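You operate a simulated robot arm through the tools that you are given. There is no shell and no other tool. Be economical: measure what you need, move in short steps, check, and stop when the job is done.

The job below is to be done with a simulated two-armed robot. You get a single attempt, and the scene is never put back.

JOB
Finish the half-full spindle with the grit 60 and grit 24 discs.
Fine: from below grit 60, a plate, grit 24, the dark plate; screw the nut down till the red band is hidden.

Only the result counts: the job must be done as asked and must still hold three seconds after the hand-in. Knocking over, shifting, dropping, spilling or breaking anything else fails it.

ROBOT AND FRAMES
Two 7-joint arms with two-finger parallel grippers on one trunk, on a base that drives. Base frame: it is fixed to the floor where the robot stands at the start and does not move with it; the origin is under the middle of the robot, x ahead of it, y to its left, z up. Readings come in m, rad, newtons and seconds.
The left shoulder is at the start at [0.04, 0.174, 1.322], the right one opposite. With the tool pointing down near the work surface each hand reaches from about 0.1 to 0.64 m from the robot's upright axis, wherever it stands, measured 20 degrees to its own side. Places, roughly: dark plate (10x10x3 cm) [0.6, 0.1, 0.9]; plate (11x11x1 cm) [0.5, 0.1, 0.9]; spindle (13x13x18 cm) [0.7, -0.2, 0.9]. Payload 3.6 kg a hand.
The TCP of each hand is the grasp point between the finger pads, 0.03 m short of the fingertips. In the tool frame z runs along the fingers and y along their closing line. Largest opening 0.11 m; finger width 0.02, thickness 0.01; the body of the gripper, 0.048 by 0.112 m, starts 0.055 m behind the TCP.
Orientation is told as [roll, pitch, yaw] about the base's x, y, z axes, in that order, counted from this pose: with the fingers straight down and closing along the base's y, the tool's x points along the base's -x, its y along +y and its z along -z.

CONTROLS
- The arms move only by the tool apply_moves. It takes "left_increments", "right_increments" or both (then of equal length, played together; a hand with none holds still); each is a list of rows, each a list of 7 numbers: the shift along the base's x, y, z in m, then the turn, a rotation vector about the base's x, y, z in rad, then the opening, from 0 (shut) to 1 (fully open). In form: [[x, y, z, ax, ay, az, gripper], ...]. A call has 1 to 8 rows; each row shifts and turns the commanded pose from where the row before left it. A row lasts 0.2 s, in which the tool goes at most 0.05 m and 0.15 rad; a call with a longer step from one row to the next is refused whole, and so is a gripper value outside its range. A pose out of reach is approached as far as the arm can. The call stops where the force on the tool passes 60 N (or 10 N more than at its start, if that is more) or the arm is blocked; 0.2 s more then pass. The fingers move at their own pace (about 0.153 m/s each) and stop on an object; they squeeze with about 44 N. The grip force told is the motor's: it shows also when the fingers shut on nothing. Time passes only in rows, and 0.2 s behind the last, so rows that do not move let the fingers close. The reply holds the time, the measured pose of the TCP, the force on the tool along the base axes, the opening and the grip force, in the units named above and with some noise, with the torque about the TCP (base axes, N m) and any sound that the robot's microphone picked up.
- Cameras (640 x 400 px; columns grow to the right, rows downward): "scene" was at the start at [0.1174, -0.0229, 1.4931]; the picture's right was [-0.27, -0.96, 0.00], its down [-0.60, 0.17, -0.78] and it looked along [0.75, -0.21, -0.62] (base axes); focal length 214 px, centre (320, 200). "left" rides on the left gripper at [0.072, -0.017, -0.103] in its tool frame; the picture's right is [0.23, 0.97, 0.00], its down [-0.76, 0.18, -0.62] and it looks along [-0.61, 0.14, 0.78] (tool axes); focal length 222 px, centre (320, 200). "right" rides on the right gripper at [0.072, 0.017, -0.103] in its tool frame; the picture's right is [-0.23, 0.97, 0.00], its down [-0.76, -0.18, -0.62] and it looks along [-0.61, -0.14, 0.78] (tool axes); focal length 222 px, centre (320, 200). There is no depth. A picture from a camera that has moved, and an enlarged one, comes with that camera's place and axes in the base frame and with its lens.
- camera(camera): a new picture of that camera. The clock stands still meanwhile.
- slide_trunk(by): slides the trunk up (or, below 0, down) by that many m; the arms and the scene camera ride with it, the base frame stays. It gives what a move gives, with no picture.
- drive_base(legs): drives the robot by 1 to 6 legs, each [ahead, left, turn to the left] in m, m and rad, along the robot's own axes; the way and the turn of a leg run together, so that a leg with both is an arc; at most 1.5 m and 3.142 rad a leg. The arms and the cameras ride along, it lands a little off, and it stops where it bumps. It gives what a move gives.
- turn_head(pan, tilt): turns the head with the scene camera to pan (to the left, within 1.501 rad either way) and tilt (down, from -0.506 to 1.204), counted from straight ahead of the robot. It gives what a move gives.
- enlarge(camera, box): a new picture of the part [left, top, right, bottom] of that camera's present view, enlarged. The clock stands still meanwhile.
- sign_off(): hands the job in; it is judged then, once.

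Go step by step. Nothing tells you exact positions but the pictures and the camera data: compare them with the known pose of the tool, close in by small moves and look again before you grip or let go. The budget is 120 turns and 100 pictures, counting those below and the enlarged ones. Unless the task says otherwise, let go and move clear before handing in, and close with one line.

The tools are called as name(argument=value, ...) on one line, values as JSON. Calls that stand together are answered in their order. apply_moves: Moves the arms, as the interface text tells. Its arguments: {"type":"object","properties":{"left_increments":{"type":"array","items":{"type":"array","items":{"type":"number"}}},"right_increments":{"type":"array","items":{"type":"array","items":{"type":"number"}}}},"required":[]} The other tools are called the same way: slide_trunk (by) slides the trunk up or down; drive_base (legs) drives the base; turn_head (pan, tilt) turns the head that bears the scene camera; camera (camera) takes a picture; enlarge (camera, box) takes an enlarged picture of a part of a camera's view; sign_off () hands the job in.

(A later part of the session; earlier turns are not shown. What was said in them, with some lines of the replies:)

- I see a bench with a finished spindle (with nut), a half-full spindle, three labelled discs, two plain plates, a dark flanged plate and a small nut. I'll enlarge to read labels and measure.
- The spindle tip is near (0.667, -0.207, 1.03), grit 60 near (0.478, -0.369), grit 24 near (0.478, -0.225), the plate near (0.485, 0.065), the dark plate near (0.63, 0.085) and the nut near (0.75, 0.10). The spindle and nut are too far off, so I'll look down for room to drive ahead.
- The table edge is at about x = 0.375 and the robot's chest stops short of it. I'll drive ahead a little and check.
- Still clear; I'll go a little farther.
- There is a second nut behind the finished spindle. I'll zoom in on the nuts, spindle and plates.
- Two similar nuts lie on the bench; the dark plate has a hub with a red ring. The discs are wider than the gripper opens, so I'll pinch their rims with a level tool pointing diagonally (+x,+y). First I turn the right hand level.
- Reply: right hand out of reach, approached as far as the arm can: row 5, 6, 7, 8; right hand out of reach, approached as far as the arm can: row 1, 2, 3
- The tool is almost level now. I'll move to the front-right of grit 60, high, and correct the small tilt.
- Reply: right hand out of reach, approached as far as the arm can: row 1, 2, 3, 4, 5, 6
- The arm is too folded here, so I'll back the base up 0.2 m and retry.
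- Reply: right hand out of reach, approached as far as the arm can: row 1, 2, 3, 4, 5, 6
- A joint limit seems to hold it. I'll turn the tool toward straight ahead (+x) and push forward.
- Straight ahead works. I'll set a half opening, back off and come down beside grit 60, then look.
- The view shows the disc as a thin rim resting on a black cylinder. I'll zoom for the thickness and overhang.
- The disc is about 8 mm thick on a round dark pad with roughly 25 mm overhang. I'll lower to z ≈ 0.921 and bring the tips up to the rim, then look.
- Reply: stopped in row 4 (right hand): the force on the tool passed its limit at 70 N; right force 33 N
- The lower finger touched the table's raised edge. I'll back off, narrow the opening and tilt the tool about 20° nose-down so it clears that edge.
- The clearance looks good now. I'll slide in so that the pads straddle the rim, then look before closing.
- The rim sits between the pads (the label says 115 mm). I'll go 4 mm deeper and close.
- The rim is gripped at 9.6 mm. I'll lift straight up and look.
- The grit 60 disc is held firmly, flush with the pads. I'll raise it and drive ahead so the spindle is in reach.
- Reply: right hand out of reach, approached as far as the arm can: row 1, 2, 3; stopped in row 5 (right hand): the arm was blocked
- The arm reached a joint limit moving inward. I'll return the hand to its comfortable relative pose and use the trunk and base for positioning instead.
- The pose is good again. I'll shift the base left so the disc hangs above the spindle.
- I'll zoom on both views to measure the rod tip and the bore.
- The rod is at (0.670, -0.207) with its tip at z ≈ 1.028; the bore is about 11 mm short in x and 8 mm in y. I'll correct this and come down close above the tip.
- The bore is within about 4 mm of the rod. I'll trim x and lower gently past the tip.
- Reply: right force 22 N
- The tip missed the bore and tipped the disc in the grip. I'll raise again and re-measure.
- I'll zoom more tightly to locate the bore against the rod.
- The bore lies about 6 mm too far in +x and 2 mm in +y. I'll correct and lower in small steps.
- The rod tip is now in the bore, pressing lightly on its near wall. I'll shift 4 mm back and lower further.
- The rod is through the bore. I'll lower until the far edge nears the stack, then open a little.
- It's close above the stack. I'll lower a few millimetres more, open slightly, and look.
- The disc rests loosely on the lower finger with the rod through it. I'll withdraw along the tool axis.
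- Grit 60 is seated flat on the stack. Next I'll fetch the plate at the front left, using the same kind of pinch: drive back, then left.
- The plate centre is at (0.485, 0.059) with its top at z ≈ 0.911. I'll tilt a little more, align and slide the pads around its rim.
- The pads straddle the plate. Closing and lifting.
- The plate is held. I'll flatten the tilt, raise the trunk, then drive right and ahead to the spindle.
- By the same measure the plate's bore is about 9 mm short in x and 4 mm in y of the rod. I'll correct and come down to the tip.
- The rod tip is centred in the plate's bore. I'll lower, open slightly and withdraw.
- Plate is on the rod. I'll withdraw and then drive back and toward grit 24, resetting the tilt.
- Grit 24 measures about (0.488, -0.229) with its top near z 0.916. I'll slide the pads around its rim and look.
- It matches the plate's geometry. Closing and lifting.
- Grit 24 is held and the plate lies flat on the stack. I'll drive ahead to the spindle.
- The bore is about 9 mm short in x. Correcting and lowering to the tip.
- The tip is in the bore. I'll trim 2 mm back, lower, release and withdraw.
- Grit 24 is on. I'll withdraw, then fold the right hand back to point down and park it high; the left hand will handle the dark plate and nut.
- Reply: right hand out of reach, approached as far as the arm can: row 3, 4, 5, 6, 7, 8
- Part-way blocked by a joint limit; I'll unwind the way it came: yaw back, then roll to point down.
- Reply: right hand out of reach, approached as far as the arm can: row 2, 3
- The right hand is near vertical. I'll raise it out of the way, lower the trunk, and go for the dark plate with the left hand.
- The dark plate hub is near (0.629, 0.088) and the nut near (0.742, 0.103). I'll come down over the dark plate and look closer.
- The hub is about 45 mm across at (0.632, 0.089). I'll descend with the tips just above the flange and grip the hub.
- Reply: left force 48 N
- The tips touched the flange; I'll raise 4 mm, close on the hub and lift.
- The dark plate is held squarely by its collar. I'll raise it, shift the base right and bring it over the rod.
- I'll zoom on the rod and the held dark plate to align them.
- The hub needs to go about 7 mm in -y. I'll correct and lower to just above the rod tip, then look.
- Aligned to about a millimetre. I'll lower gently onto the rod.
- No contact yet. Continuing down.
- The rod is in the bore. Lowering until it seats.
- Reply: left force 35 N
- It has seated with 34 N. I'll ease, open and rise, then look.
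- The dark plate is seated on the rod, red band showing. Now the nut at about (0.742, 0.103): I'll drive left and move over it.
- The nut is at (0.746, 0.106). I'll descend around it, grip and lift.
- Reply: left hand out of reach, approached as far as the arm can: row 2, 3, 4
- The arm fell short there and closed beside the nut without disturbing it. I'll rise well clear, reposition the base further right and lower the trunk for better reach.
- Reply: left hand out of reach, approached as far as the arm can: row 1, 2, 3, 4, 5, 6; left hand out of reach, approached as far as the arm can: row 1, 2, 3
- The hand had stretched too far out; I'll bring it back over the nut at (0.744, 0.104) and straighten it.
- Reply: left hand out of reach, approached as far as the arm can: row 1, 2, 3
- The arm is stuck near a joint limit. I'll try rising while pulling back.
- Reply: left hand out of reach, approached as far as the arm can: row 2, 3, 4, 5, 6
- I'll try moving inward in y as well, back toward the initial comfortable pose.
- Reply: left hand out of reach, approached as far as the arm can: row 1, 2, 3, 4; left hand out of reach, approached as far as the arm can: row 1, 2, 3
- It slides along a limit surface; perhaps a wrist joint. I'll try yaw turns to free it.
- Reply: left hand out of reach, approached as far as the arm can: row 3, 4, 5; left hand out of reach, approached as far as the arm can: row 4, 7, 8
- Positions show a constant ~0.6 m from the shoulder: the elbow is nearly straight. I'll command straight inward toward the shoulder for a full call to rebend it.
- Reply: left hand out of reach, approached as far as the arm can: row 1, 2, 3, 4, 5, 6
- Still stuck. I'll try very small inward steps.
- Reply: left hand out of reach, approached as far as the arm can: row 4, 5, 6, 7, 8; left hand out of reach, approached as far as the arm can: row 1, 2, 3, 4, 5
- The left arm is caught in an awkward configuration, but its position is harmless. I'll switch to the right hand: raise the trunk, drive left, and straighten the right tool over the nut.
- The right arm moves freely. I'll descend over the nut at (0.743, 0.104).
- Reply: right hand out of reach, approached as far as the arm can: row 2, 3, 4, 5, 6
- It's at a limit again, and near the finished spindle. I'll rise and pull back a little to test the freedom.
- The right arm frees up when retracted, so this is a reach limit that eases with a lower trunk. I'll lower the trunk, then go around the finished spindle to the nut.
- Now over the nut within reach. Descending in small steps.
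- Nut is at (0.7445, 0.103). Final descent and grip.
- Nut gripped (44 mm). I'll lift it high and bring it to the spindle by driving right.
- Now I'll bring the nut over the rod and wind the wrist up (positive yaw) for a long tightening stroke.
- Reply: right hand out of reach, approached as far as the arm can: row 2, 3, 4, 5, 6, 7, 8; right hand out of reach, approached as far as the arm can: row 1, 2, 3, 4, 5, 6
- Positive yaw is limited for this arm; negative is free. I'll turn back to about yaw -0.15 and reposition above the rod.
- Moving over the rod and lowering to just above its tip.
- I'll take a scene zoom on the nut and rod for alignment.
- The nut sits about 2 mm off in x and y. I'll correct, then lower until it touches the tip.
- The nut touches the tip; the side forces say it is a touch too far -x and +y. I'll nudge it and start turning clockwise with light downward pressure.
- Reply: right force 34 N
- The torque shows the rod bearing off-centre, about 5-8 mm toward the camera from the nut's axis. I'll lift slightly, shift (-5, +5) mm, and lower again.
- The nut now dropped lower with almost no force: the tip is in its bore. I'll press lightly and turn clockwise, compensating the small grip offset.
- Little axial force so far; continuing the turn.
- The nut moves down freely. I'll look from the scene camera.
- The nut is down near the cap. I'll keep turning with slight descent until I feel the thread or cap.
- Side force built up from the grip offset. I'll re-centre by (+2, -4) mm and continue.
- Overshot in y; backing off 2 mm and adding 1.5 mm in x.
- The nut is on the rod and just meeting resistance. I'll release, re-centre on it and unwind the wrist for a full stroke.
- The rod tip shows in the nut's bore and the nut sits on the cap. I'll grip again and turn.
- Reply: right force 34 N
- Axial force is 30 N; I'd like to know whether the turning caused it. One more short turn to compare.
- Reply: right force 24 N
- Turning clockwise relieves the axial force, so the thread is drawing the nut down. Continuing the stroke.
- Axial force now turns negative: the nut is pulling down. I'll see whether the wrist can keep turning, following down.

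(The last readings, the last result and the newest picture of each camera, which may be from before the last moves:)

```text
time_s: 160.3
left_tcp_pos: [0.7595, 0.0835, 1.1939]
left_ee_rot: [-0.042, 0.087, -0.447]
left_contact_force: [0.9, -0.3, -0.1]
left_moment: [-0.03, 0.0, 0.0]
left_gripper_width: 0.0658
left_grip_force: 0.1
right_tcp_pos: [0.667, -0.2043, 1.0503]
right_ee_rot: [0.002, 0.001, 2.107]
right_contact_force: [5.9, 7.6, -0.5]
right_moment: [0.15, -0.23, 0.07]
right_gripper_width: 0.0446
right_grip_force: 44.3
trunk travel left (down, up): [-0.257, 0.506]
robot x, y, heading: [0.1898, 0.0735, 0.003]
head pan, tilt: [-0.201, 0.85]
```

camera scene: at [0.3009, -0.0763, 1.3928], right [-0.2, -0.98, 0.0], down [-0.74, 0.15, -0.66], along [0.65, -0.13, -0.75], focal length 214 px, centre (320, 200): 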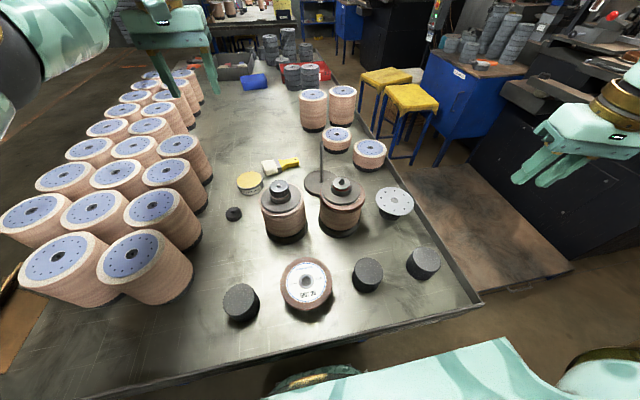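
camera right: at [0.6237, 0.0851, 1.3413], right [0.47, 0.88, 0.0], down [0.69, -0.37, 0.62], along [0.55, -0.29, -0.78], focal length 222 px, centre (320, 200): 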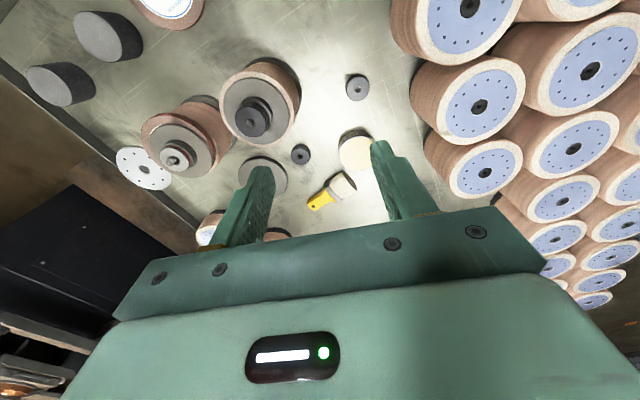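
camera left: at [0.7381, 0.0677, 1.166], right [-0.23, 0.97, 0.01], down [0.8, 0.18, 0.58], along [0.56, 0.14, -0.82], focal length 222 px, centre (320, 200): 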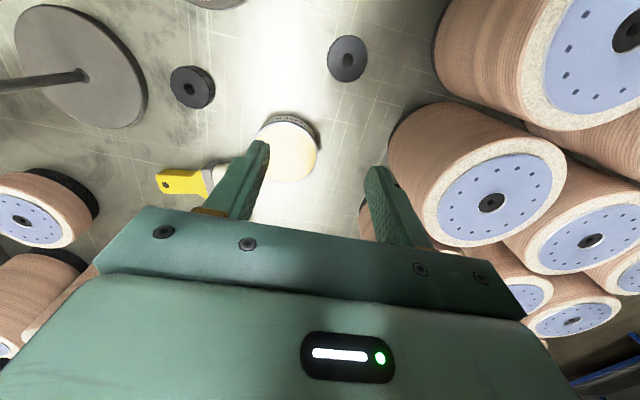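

The wrist still has range. Continuing.

apply_moves(right_increments=[[0, 0, -0.0001, 0, 0, -0.15, 0], [0, 0, -0.0001, 0, 0, -0.15, 0], [0, 0, -0.0001, 0, 0, -0.15, 0], [0, 0, -0.0001, 0, 0, -0.15, 0], [0, 0, -0.0001, 0, 0, -0.15, 0], [0, 0, -0.0001, 0, 0, -0.15, 0]])

enlarge(camera="scene", box=[370, 120, 430, 190])

```text
time_s: 161.8
left_tcp_pos: [0.7596, 0.0847, 1.194]
left_ee_rot: [-0.041, 0.088, -0.45]
left_contact_force: [0.8, 0.3, 0.4]
left_moment: [-0.01, 0.0, -0.02]
left_gripper_width: 0.0662
left_grip_force: 0.0
right_tcp_pos: [0.669, -0.2042, 1.0497]
right_ee_rot: [0.0, 0.0, 1.207]
right_contact_force: [10.2, 3.3, 9.8]
right_moment: [0.0, -0.26, 0.16]
right_gripper_width: 0.0444
right_grip_force: 44.2
trunk travel left (down, up): [-0.257, 0.506]
robot x, y, heading: [0.1892, 0.0714, 0.006]
head pan, tilt: [-0.201, 0.85]
```

```text
5.71 times, centred on (400, 155) of scene
camera zoom: at [0.3646, 0.057, 1.2958], right [-0.2, -0.98, 0.0], down [-0.74, 0.15, -0.66], along [0.65, -0.13, -0.75], focal length 1226 px, centre (-137, 457)
```

zoom: 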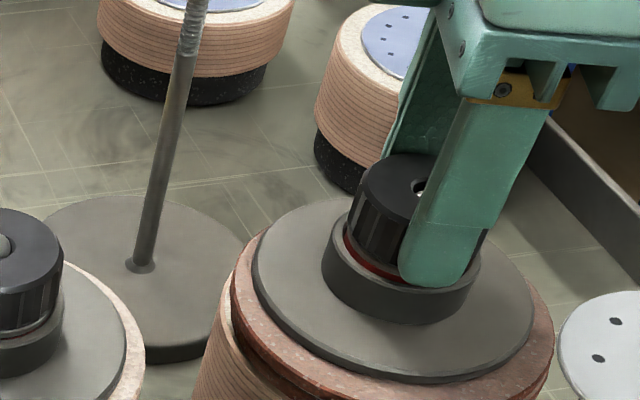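

The nut is now well down and little of the red band remains. I'll continue turning without lowering.

apply_moves(right_increments=[[0, 0, 0.0005, 0, 0, -0.15, 0], [0, 0, 0, 0, 0, -0.15, 0], [0, 0, 0, 0, 0, -0.15, 0], [0, 0, 0, 0, 0, -0.15, 0]])

```text
time_s: 162.8
left_tcp_pos: [0.7601, 0.0836, 1.1929]
left_ee_rot: [-0.042, 0.086, -0.448]
left_contact_force: [0.4, -0.8, 0.3]
left_moment: [0.02, 0.02, 0.02]
left_gripper_width: 0.0661
left_grip_force: 0.0
right_tcp_pos: [0.6688, -0.2047, 1.0489]
right_ee_rot: [0.002, 0.001, 0.608]
right_contact_force: [5.4, 5.3, -0.6]
right_moment: [0.18, -0.53, 0.16]
right_gripper_width: 0.0446
right_grip_force: 43.9
trunk travel left (down, up): [-0.257, 0.506]
robot x, y, heading: [0.1908, 0.0692, 0.003]
head pan, tilt: [-0.201, 0.85]
```

Still drawing down. Turning further.

apply_moves(right_increments=[[0, 0, -0.0001, 0, 0, -0.15, 0], [0, 0, -0.0001, 0, 0, -0.15, 0], [0, 0, -0.0001, 0, 0, -0.15, 0], [0, 0, -0.0001, 0, 0, -0.15, 0]])

```text
time_s: 163.8
left_tcp_pos: [0.7626, 0.0825, 1.1931]
left_ee_rot: [-0.04, 0.089, -0.449]
left_contact_force: [-0.7, -0.6, 0.7]
left_moment: [-0.05, -0.02, 0.0]
left_gripper_width: 0.066
left_grip_force: 0.0
right_tcp_pos: [0.6921, -0.2765, 1.0816]
right_ee_rot: [0.01, 0.012, 0.013]
right_contact_force: [-1.8, 0.5, -32.5]
right_moment: [0.11, 0.18, 0.01]
right_gripper_width: 0.0448
right_grip_force: 43.9
right hand out of reach, approached as far as the arm can: row 2, 3, 4
trunk travel left (down, up): [-0.257, 0.506]
robot x, y, heading: [0.1885, 0.0713, 0.006]
head pan, tilt: [-0.201, 0.85]
```

The wrist limit made the hand wander while gripping. I must look before anything else.

camera(camera="scene")

```text
6 pictures are left
camera scene: at [0.3664, 0.0538, 1.2952], right [-0.2, -0.98, 0.0], down [-0.74, 0.15, -0.66], along [0.65, -0.13, -0.75], focal length 214 px, centre (320, 200)
```

scene: 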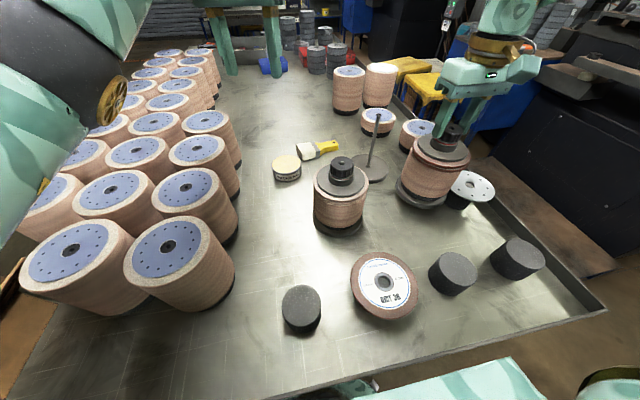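

The whole spindle was lifted and carried about 7 cm right, hanging upright from the well-threaded nut. I'll turn the wrist back a bit, carry it back over its spot, then set it down gently.

apply_moves(right_increments=[[0, 0.004, 0.002, 0, 0, 0.1, 0], [-0.002, 0.01, 0.002, 0, 0, 0.1, 0], [-0.005, 0.014, 0, 0, 0, 0.1, 0], [-0.005, 0.014, 0, 0, 0, 0.1, 0], [-0.006, 0.015, 0, 0, 0, 0.1, 0], [-0.005, 0.015, 0, 0, 0, 0.1, 0]])

```text
time_s: 165.2
left_tcp_pos: [0.7602, 0.0825, 1.1935]
left_ee_rot: [-0.042, 0.089, -0.449]
left_contact_force: [-0.3, 0.3, 0.0]
left_moment: [-0.02, 0.01, 0.0]
left_gripper_width: 0.066
left_grip_force: 0.0
right_tcp_pos: [0.6714, -0.2047, 1.0855]
right_ee_rot: [0.003, 0.002, 0.613]
right_contact_force: [0.3, -0.7, -30.0]
right_moment: [-0.02, -0.07, -0.02]
right_gripper_width: 0.0446
right_grip_force: 44.0
trunk travel left (down, up): [-0.257, 0.506]
robot x, y, heading: [0.1876, 0.0709, 0.005]
head pan, tilt: [-0.201, 0.85]
```

It's back over its place. Lowering until the weight transfers to the table.

apply_moves(right_increments=[[-0.0015, 0, -0.01, 0, 0, 0, 0], [0, 0, -0.01, 0, 0, 0, 0], [0, 0, -0.008, 0, 0, 0, 0], [0, 0, -0.004, 0, 0, 0, 0], [0, 0, -0.003, 0, 0, 0, 0], [0, 0, 0, 0, 0, 0, 0]])

```text
time_s: 166.6
left_tcp_pos: [0.7601, 0.0828, 1.1927]
left_ee_rot: [-0.041, 0.088, -0.449]
left_contact_force: [0.0, -0.3, 0.2]
left_moment: [-0.01, -0.01, -0.02]
left_gripper_width: 0.066
left_grip_force: 0.1
right_tcp_pos: [0.668, -0.2032, 1.0519]
right_ee_rot: [0.004, 0.003, 0.611]
right_contact_force: [0.2, 0.1, -28.3]
right_moment: [-0.12, -0.02, 0.02]
right_gripper_width: 0.0445
right_grip_force: 44.2
trunk travel left (down, up): [-0.257, 0.506]
robot x, y, heading: [0.1885, 0.0738, 0.007]
head pan, tilt: [-0.201, 0.85]
```

Still hanging; a few more millimetres.

apply_moves(right_increments=[[0, 0, -0.0015, 0, 0, 0, 0], [0, 0, -0.0015, 0, 0, 0, 0], [0, 0, -0.001, 0, 0, 0, 0], [0, 0, 0, 0, 0, 0, 0]])

```text
time_s: 167.6
left_tcp_pos: [0.7594, 0.0827, 1.194]
left_ee_rot: [-0.041, 0.086, -0.448]
left_contact_force: [0.0, 0.8, 0.5]
left_moment: [-0.03, 0.02, 0.0]
left_gripper_width: 0.0661
left_grip_force: 0.0
right_tcp_pos: [0.669, -0.2028, 1.0509]
right_ee_rot: [0.001, -0.004, 0.61]
right_contact_force: [4.5, -3.8, 3.3]
right_moment: [-0.39, 0.59, -0.03]
right_gripper_width: 0.0447
right_grip_force: 44.2
trunk travel left (down, up): [-0.257, 0.506]
robot x, y, heading: [0.1904, 0.0707, 0.002]
head pan, tilt: [-0.201, 0.85]
```

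It is standing on the table again. I'll release, rise a little and check the red band.

apply_moves(right_increments=[[0, 0, 0, 0, 0, 0, 0.3], [0, 0, 0, 0, 0, 0, 0.55], [0, 0, 0.02, 0, 0, 0.15, 0.55], [0, 0, 0.03, 0, 0, 0.15, 0.55], [0, 0, 0.03, 0, 0, 0.15, 0.55]])

enlarge(camera="scene", box=[360, 120, 450, 200])

```text
time_s: 168.8
left_tcp_pos: [0.7575, 0.0839, 1.1946]
left_ee_rot: [-0.041, 0.086, -0.448]
left_contact_force: [0.5, 0.1, -0.1]
left_moment: [-0.01, -0.01, -0.02]
left_gripper_width: 0.0661
left_grip_force: 0.0
right_tcp_pos: [0.6669, -0.2034, 1.1263]
right_ee_rot: [0.002, 0.0, 1.062]
right_contact_force: [-0.6, 0.8, -0.2]
right_moment: [0.03, -0.01, 0.02]
right_gripper_width: 0.0605
right_grip_force: 0.2
trunk travel left (down, up): [-0.257, 0.506]
robot x, y, heading: [0.19, 0.0701, 0.001]
head pan, tilt: [-0.201, 0.85]
```

```text
5.00 times, centred on (405, 160) of scene
camera zoom: at [0.3633, 0.0561, 1.2959], right [-0.2, -0.98, 0.0], down [-0.74, 0.15, -0.66], along [0.65, -0.13, -0.75], focal length 1072 px, centre (-105, 400)
```

zoom: 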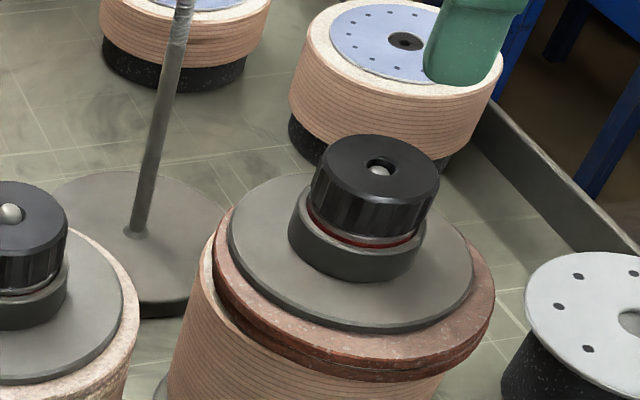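

Only a thin red line remains. I'll unwind the wrist at height for one more full stroke.

apply_moves(right_increments=[[0, 0, 0, 0, 0, 0.15, 0.55], [0, 0, 0, 0, 0, 0.15, 0.55], [0, 0, 0, 0, 0, 0.15, 0.55], [0, 0, 0, 0, 0, 0.15, 0.55], [0, 0, 0, 0, 0, 0.15, 0.55], [0, 0, 0, 0, 0, 0.15, 0.55], [0, 0, 0, 0, 0, 0.15, 0.55], [0, 0, 0, 0, 0, 0.15, 0.55]])

apply_moves(right_increments=[[0, 0, 0, 0, 0, 0.15, 0.55], [0, 0, 0, 0, 0, 0.15, 0.55], [0, 0, 0, 0, 0, 0.15, 0.55], [0, 0, 0, 0, 0, 0.15, 0.55], [0, 0, 0, 0, 0, 0.15, 0.55], [0, 0, 0, 0, 0, 0.15, 0.55], [0, 0, 0, 0, 0, 0.15, 0.55], [0, 0, 0, 0, 0, 0.15, 0.55]])

apply_moves(right_increments=[[0, 0, 0, 0, 0, 0.15, 0.55], [0, 0, 0, 0, 0, 0.15, 0.55], [0, 0, 0, 0, 0, 0.15, 0.55], [0, 0, 0, 0, 0, 0.15, 0.55], [0, 0, 0, 0, 0, 0.15, 0.55], [0, 0, 0, 0, 0, 0.15, 0.55], [0, 0, 0, 0, 0, 0.15, 0.55], [0, 0, 0, 0, 0, 0.15, 0.55]])

apply_moves(right_increments=[[0, 0, 0, 0, 0, 0.15, 0.55], [0, 0, 0, 0, 0, 0.15, 0.55], [0, 0, 0, 0, 0, 0.15, 0.55], [0, 0, 0, 0, 0, 0.15, 0.55], [0, 0, 0, 0, 0, 0.15, 0.55], [0, 0, 0, 0, 0, 0.15, 0.55]])

enlarge(camera="right", box=[220, 20, 440, 200])

```text
time_s: 170.6
left_tcp_pos: [0.7568, 0.0842, 1.1948]
left_ee_rot: [-0.041, 0.088, -0.448]
left_contact_force: [0.7, 0.2, -0.3]
left_moment: [0.03, 0.01, 0.01]
left_gripper_width: 0.066
left_grip_force: 0.0
right_tcp_pos: [0.6666, -0.2022, 1.1287]
right_ee_rot: [0.002, -0.003, 2.262]
right_contact_force: [0.5, -0.1, 0.7]
right_moment: [-0.01, -0.02, 0.01]
right_gripper_width: 0.0603
right_grip_force: 0.1
trunk travel left (down, up): [-0.257, 0.506]
robot x, y, heading: [0.1887, 0.0692, 0.007]
head pan, tilt: [-0.201, 0.85]
```

```text
time_s: 172.3
left_tcp_pos: [0.7593, 0.0827, 1.1946]
left_ee_rot: [-0.04, 0.085, -0.448]
left_contact_force: [0.0, 0.0, 0.1]
left_moment: [-0.01, 0.0, 0.01]
left_gripper_width: 0.066
left_grip_force: 0.0
right_tcp_pos: [0.6671, -0.2025, 1.1309]
right_ee_rot: [0.003, -0.001, -2.821]
right_contact_force: [0.8, 0.5, 0.0]
right_moment: [0.0, -0.02, -0.01]
right_gripper_width: 0.0607
right_grip_force: 0.0
trunk travel left (down, up): [-0.257, 0.506]
robot x, y, heading: [0.1902, 0.0714, 0.002]
head pan, tilt: [-0.201, 0.85]
```

```text
time_s: 174.2
left_tcp_pos: [0.7579, 0.0843, 1.1932]
left_ee_rot: [-0.042, 0.087, -0.448]
left_contact_force: [-0.1, -0.1, 0.3]
left_moment: [0.01, 0.0, -0.02]
left_gripper_width: 0.066
left_grip_force: 0.0
right_tcp_pos: [0.6665, -0.2015, 1.1292]
right_ee_rot: [0.0, -0.001, -1.623]
right_contact_force: [-0.1, 0.5, 0.3]
right_moment: [0.03, 0.01, 0.01]
right_gripper_width: 0.0606
right_grip_force: 0.2
trunk travel left (down, up): [-0.257, 0.506]
robot x, y, heading: [0.1893, 0.0735, 0.001]
head pan, tilt: [-0.201, 0.85]
```

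```text
time_s: 175.6
left_tcp_pos: [0.759, 0.0848, 1.1947]
left_ee_rot: [-0.04, 0.087, -0.448]
left_contact_force: [-0.3, -0.9, 0.9]
left_moment: [0.01, -0.02, 0.0]
left_gripper_width: 0.0661
left_grip_force: 0.0
right_tcp_pos: [0.6677, -0.2018, 1.128]
right_ee_rot: [-0.001, 0.0, -0.724]
right_contact_force: [0.2, -0.6, -0.6]
right_moment: [0.01, 0.0, 0.0]
right_gripper_width: 0.0604
right_grip_force: 0.0
trunk travel left (down, up): [-0.257, 0.506]
robot x, y, heading: [0.1883, 0.068, -0.001]
head pan, tilt: [-0.201, 0.85]
```

```text
2.22 times, centred on (330, 110) of right
camera zoom: at [0.6234, -0.1409, 1.2324], right [0.81, 0.58, 0.0], down [0.45, -0.64, 0.62], along [0.36, -0.51, -0.78], focal length 494 px, centre (298, 400)
```

zoom: 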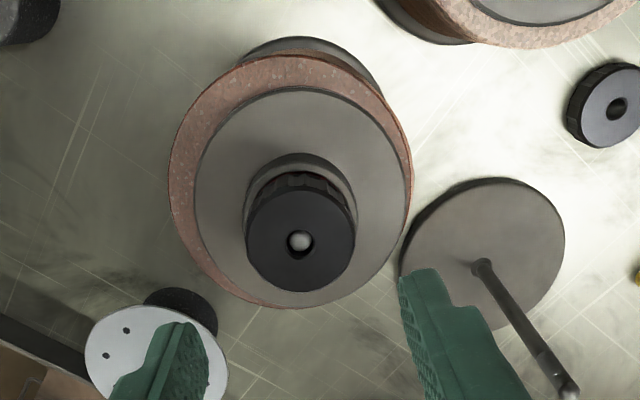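

The nut is centred under the hand. I'll descend, grip, and tighten.

apply_moves(right_increments=[[0, -0.001, -0.03, 0, 0, 0, 0.55], [0, 0, -0.03, 0, 0, 0, 0.55], [0, 0, -0.017, 0, 0, 0, 0.55], [0, 0, 0, 0, 0, 0, 0.3], [0, 0, 0, 0, 0, 0, 0.0], [0, 0, 0, 0, 0, 0, 0.0]])

apply_moves(right_increments=[[0, 0, -0.0001, 0, 0, -0.15, 0], [0, 0, -0.0001, 0, 0, -0.15, 0], [0, 0, -0.0001, 0, 0, -0.15, 0], [0, 0, -0.0001, 0, 0, -0.15, 0], [0, 0, -0.0001, 0, 0, -0.15, 0], [0, 0, -0.0001, 0, 0, -0.15, 0], [0, 0, -0.0001, 0, 0, -0.15, 0], [0, 0, -0.0001, 0, 0, -0.15, 0]])

```text
time_s: 176.9
left_tcp_pos: [0.7598, 0.085, 1.1949]
left_ee_rot: [-0.041, 0.086, -0.448]
left_contact_force: [-1.5, 0.1, 0.5]
left_moment: [-0.02, -0.02, -0.02]
left_gripper_width: 0.0662
left_grip_force: 0.1
right_tcp_pos: [0.6681, -0.2017, 1.0517]
right_ee_rot: [0.002, -0.001, -0.724]
right_contact_force: [3.1, 3.8, 4.6]
right_moment: [0.24, -0.1, 0.04]
right_gripper_width: 0.0445
right_grip_force: 43.8
trunk travel left (down, up): [-0.257, 0.506]
robot x, y, heading: [0.1894, 0.0743, 0.002]
head pan, tilt: [-0.201, 0.85]
```

```text
time_s: 178.8
left_tcp_pos: [0.7595, 0.0834, 1.194]
left_ee_rot: [-0.04, 0.088, -0.448]
left_contact_force: [0.2, 0.3, 0.1]
left_moment: [-0.02, -0.04, 0.01]
left_gripper_width: 0.0661
left_grip_force: 0.1
right_tcp_pos: [0.6684, -0.2033, 1.0517]
right_ee_rot: [-0.002, -0.003, -1.927]
right_contact_force: [5.9, -0.8, -0.6]
right_moment: [-0.1, -0.28, 0.19]
right_gripper_width: 0.0445
right_grip_force: 43.7
trunk travel left (down, up): [-0.257, 0.506]
robot x, y, heading: [0.1887, 0.0745, -0.001]
head pan, tilt: [-0.201, 0.85]
```

Torque is building, forces fine. Continuing.

apply_moves(right_increments=[[0, 0, -0.0001, 0, 0, -0.15, 0], [0, 0, -0.0001, 0, 0, -0.15, 0], [0, 0, -0.0001, 0, 0, -0.15, 0], [0, 0, -0.0001, 0, 0, -0.15, 0], [0, 0, -0.0001, 0, 0, -0.15, 0], [0, 0, -0.0001, 0, 0, -0.15, 0], [0, 0, -0.0001, 0, 0, -0.15, 0], [0, 0, -0.0001, 0, 0, -0.15, 0]])

apply_moves(right_increments=[[0, 0, -0.0001, 0, 0, -0.15, 0], [0, 0, -0.0001, 0, 0, -0.15, 0], [0, 0, -0.0001, 0, 0, -0.15, 0], [0, 0, -0.0001, 0, 0, -0.15, 0], [0, 0, -0.0001, 0, 0, -0.15, 0], [0, 0, -0.0001, 0, 0, -0.15, 0]])

enlarge(camera="scene", box=[370, 130, 420, 180])

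```text
time_s: 180.6
left_tcp_pos: [0.7608, 0.0852, 1.1944]
left_ee_rot: [-0.039, 0.088, -0.447]
left_contact_force: [-0.7, -1.3, -0.1]
left_moment: [-0.02, 0.02, 0.0]
left_gripper_width: 0.0659
left_grip_force: 0.0
right_tcp_pos: [0.6683, -0.2031, 1.0491]
right_ee_rot: [0.0, -0.004, -3.125]
right_contact_force: [1.7, 5.3, -13.9]
right_moment: [0.3, -0.2, 0.17]
right_gripper_width: 0.0444
right_grip_force: 43.6
trunk travel left (down, up): [-0.257, 0.506]
robot x, y, heading: [0.187, 0.0699, 0.004]
head pan, tilt: [-0.201, 0.85]
```

```text
time_s: 181.9
left_tcp_pos: [0.7576, 0.083, 1.1942]
left_ee_rot: [-0.04, 0.088, -0.45]
left_contact_force: [0.1, -0.2, 0.3]
left_moment: [-0.05, -0.01, -0.02]
left_gripper_width: 0.0662
left_grip_force: 0.1
right_tcp_pos: [0.6681, -0.2028, 1.0499]
right_ee_rot: [0.002, -0.002, 2.258]
right_contact_force: [-0.9, -2.8, -5.8]
right_moment: [0.04, 0.21, 0.35]
right_gripper_width: 0.0448
right_grip_force: 44.1
trunk travel left (down, up): [-0.257, 0.506]
robot x, y, heading: [0.187, 0.072, 0.004]
head pan, tilt: [-0.201, 0.85]
```

```text
8.00 times, centred on (395, 155) of scene
camera zoom: at [0.3641, 0.0554, 1.2958], right [-0.2, -0.98, 0.0], down [-0.74, 0.15, -0.66], along [0.65, -0.13, -0.75], focal length 1716 px, centre (-280, 560)
```

zoom: 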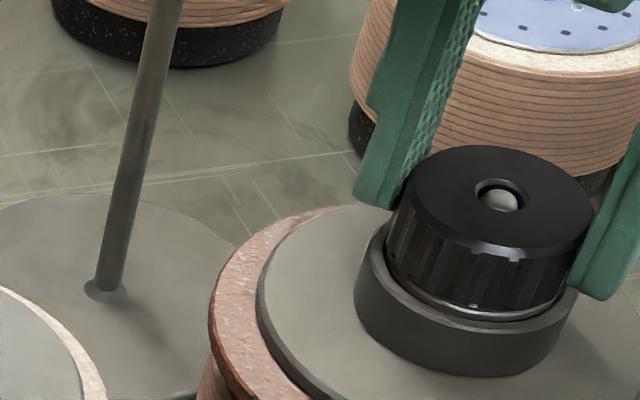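

The red band is hidden now. I'll give a little extra turn for margin, then release and rise clear.

apply_moves(right_increments=[[0, 0, -0.0001, 0, 0, -0.15, 0], [0, 0, -0.0001, 0, 0, -0.15, 0], [0, 0, -0.0001, 0, 0, -0.15, 0], [0, 0, -0.0001, 0, 0, -0.15, 0]])

apply_moves(right_increments=[[0, 0, 0, 0, 0, 0, 0.0], [0, 0, 0, 0, 0, 0, 0.3], [0, 0, 0, 0, 0, 0, 0.55], [0, 0, 0, 0, 0, 0, 0.55], [0, 0, 0.03, 0, 0, 0, 0.55], [0, 0, 0.04, 0, 0, 0, 0.55], [0, 0, 0.03, 0, 0, 0.1, 0.55]])

enlarge(camera="scene", box=[320, 110, 460, 220])

```text
time_s: 182.9
left_tcp_pos: [0.7584, 0.0838, 1.1935]
left_ee_rot: [-0.041, 0.088, -0.447]
left_contact_force: [-1.3, 0.4, 0.4]
left_moment: [0.01, 0.0, 0.01]
left_gripper_width: 0.066
left_grip_force: 0.1
right_tcp_pos: [0.6681, -0.2022, 1.0491]
right_ee_rot: [0.001, -0.001, 1.659]
right_contact_force: [2.0, 0.6, -7.0]
right_moment: [0.06, -0.04, 0.47]
right_gripper_width: 0.0444
right_grip_force: 43.9
trunk travel left (down, up): [-0.257, 0.506]
robot x, y, heading: [0.191, 0.0706, 0.002]
head pan, tilt: [-0.201, 0.85]
```

```text
time_s: 184.6
left_tcp_pos: [0.7585, 0.0835, 1.1948]
left_ee_rot: [-0.039, 0.086, -0.449]
left_contact_force: [0.2, -0.6, -0.6]
left_moment: [-0.01, 0.02, 0.0]
left_gripper_width: 0.066
left_grip_force: 0.0
right_tcp_pos: [0.6663, -0.202, 1.1482]
right_ee_rot: [0.003, 0.002, 1.76]
right_contact_force: [0.0, -0.1, 0.2]
right_moment: [0.02, 0.0, 0.02]
right_gripper_width: 0.0604
right_grip_force: 0.1
trunk travel left (down, up): [-0.257, 0.506]
robot x, y, heading: [0.1884, 0.0656, 0.003]
head pan, tilt: [-0.201, 0.85]
```

```text
3.64 times, centred on (390, 165) of scene
camera zoom: at [0.3635, 0.0561, 1.2959], right [-0.2, -0.98, 0.0], down [-0.74, 0.15, -0.66], along [0.65, -0.13, -0.75], focal length 780 px, centre (66, 327)
```

zoom: 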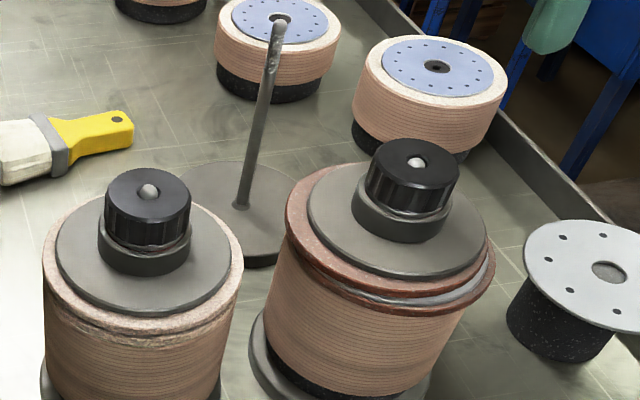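

The spindle now looks like the finished one beside it: grit 60, plate, grit 24 and dark plate, with the nut down and no red showing. Both hands are clear, so I'm handing it in.

sign_off()

```text
The job is handed in.
```

The spindle is finished: grit 60, plate, grit 24 and dark plate from below, with the nut screwed down and the red band hidden. While tightening, a wrist limit made the hand lift the whole spindle and carry it about 7 cm, so I set it back by the arm's position readings. Earlier, a finger hit the table's raised edge at about 70 N, and nothing looked moved afterwards.
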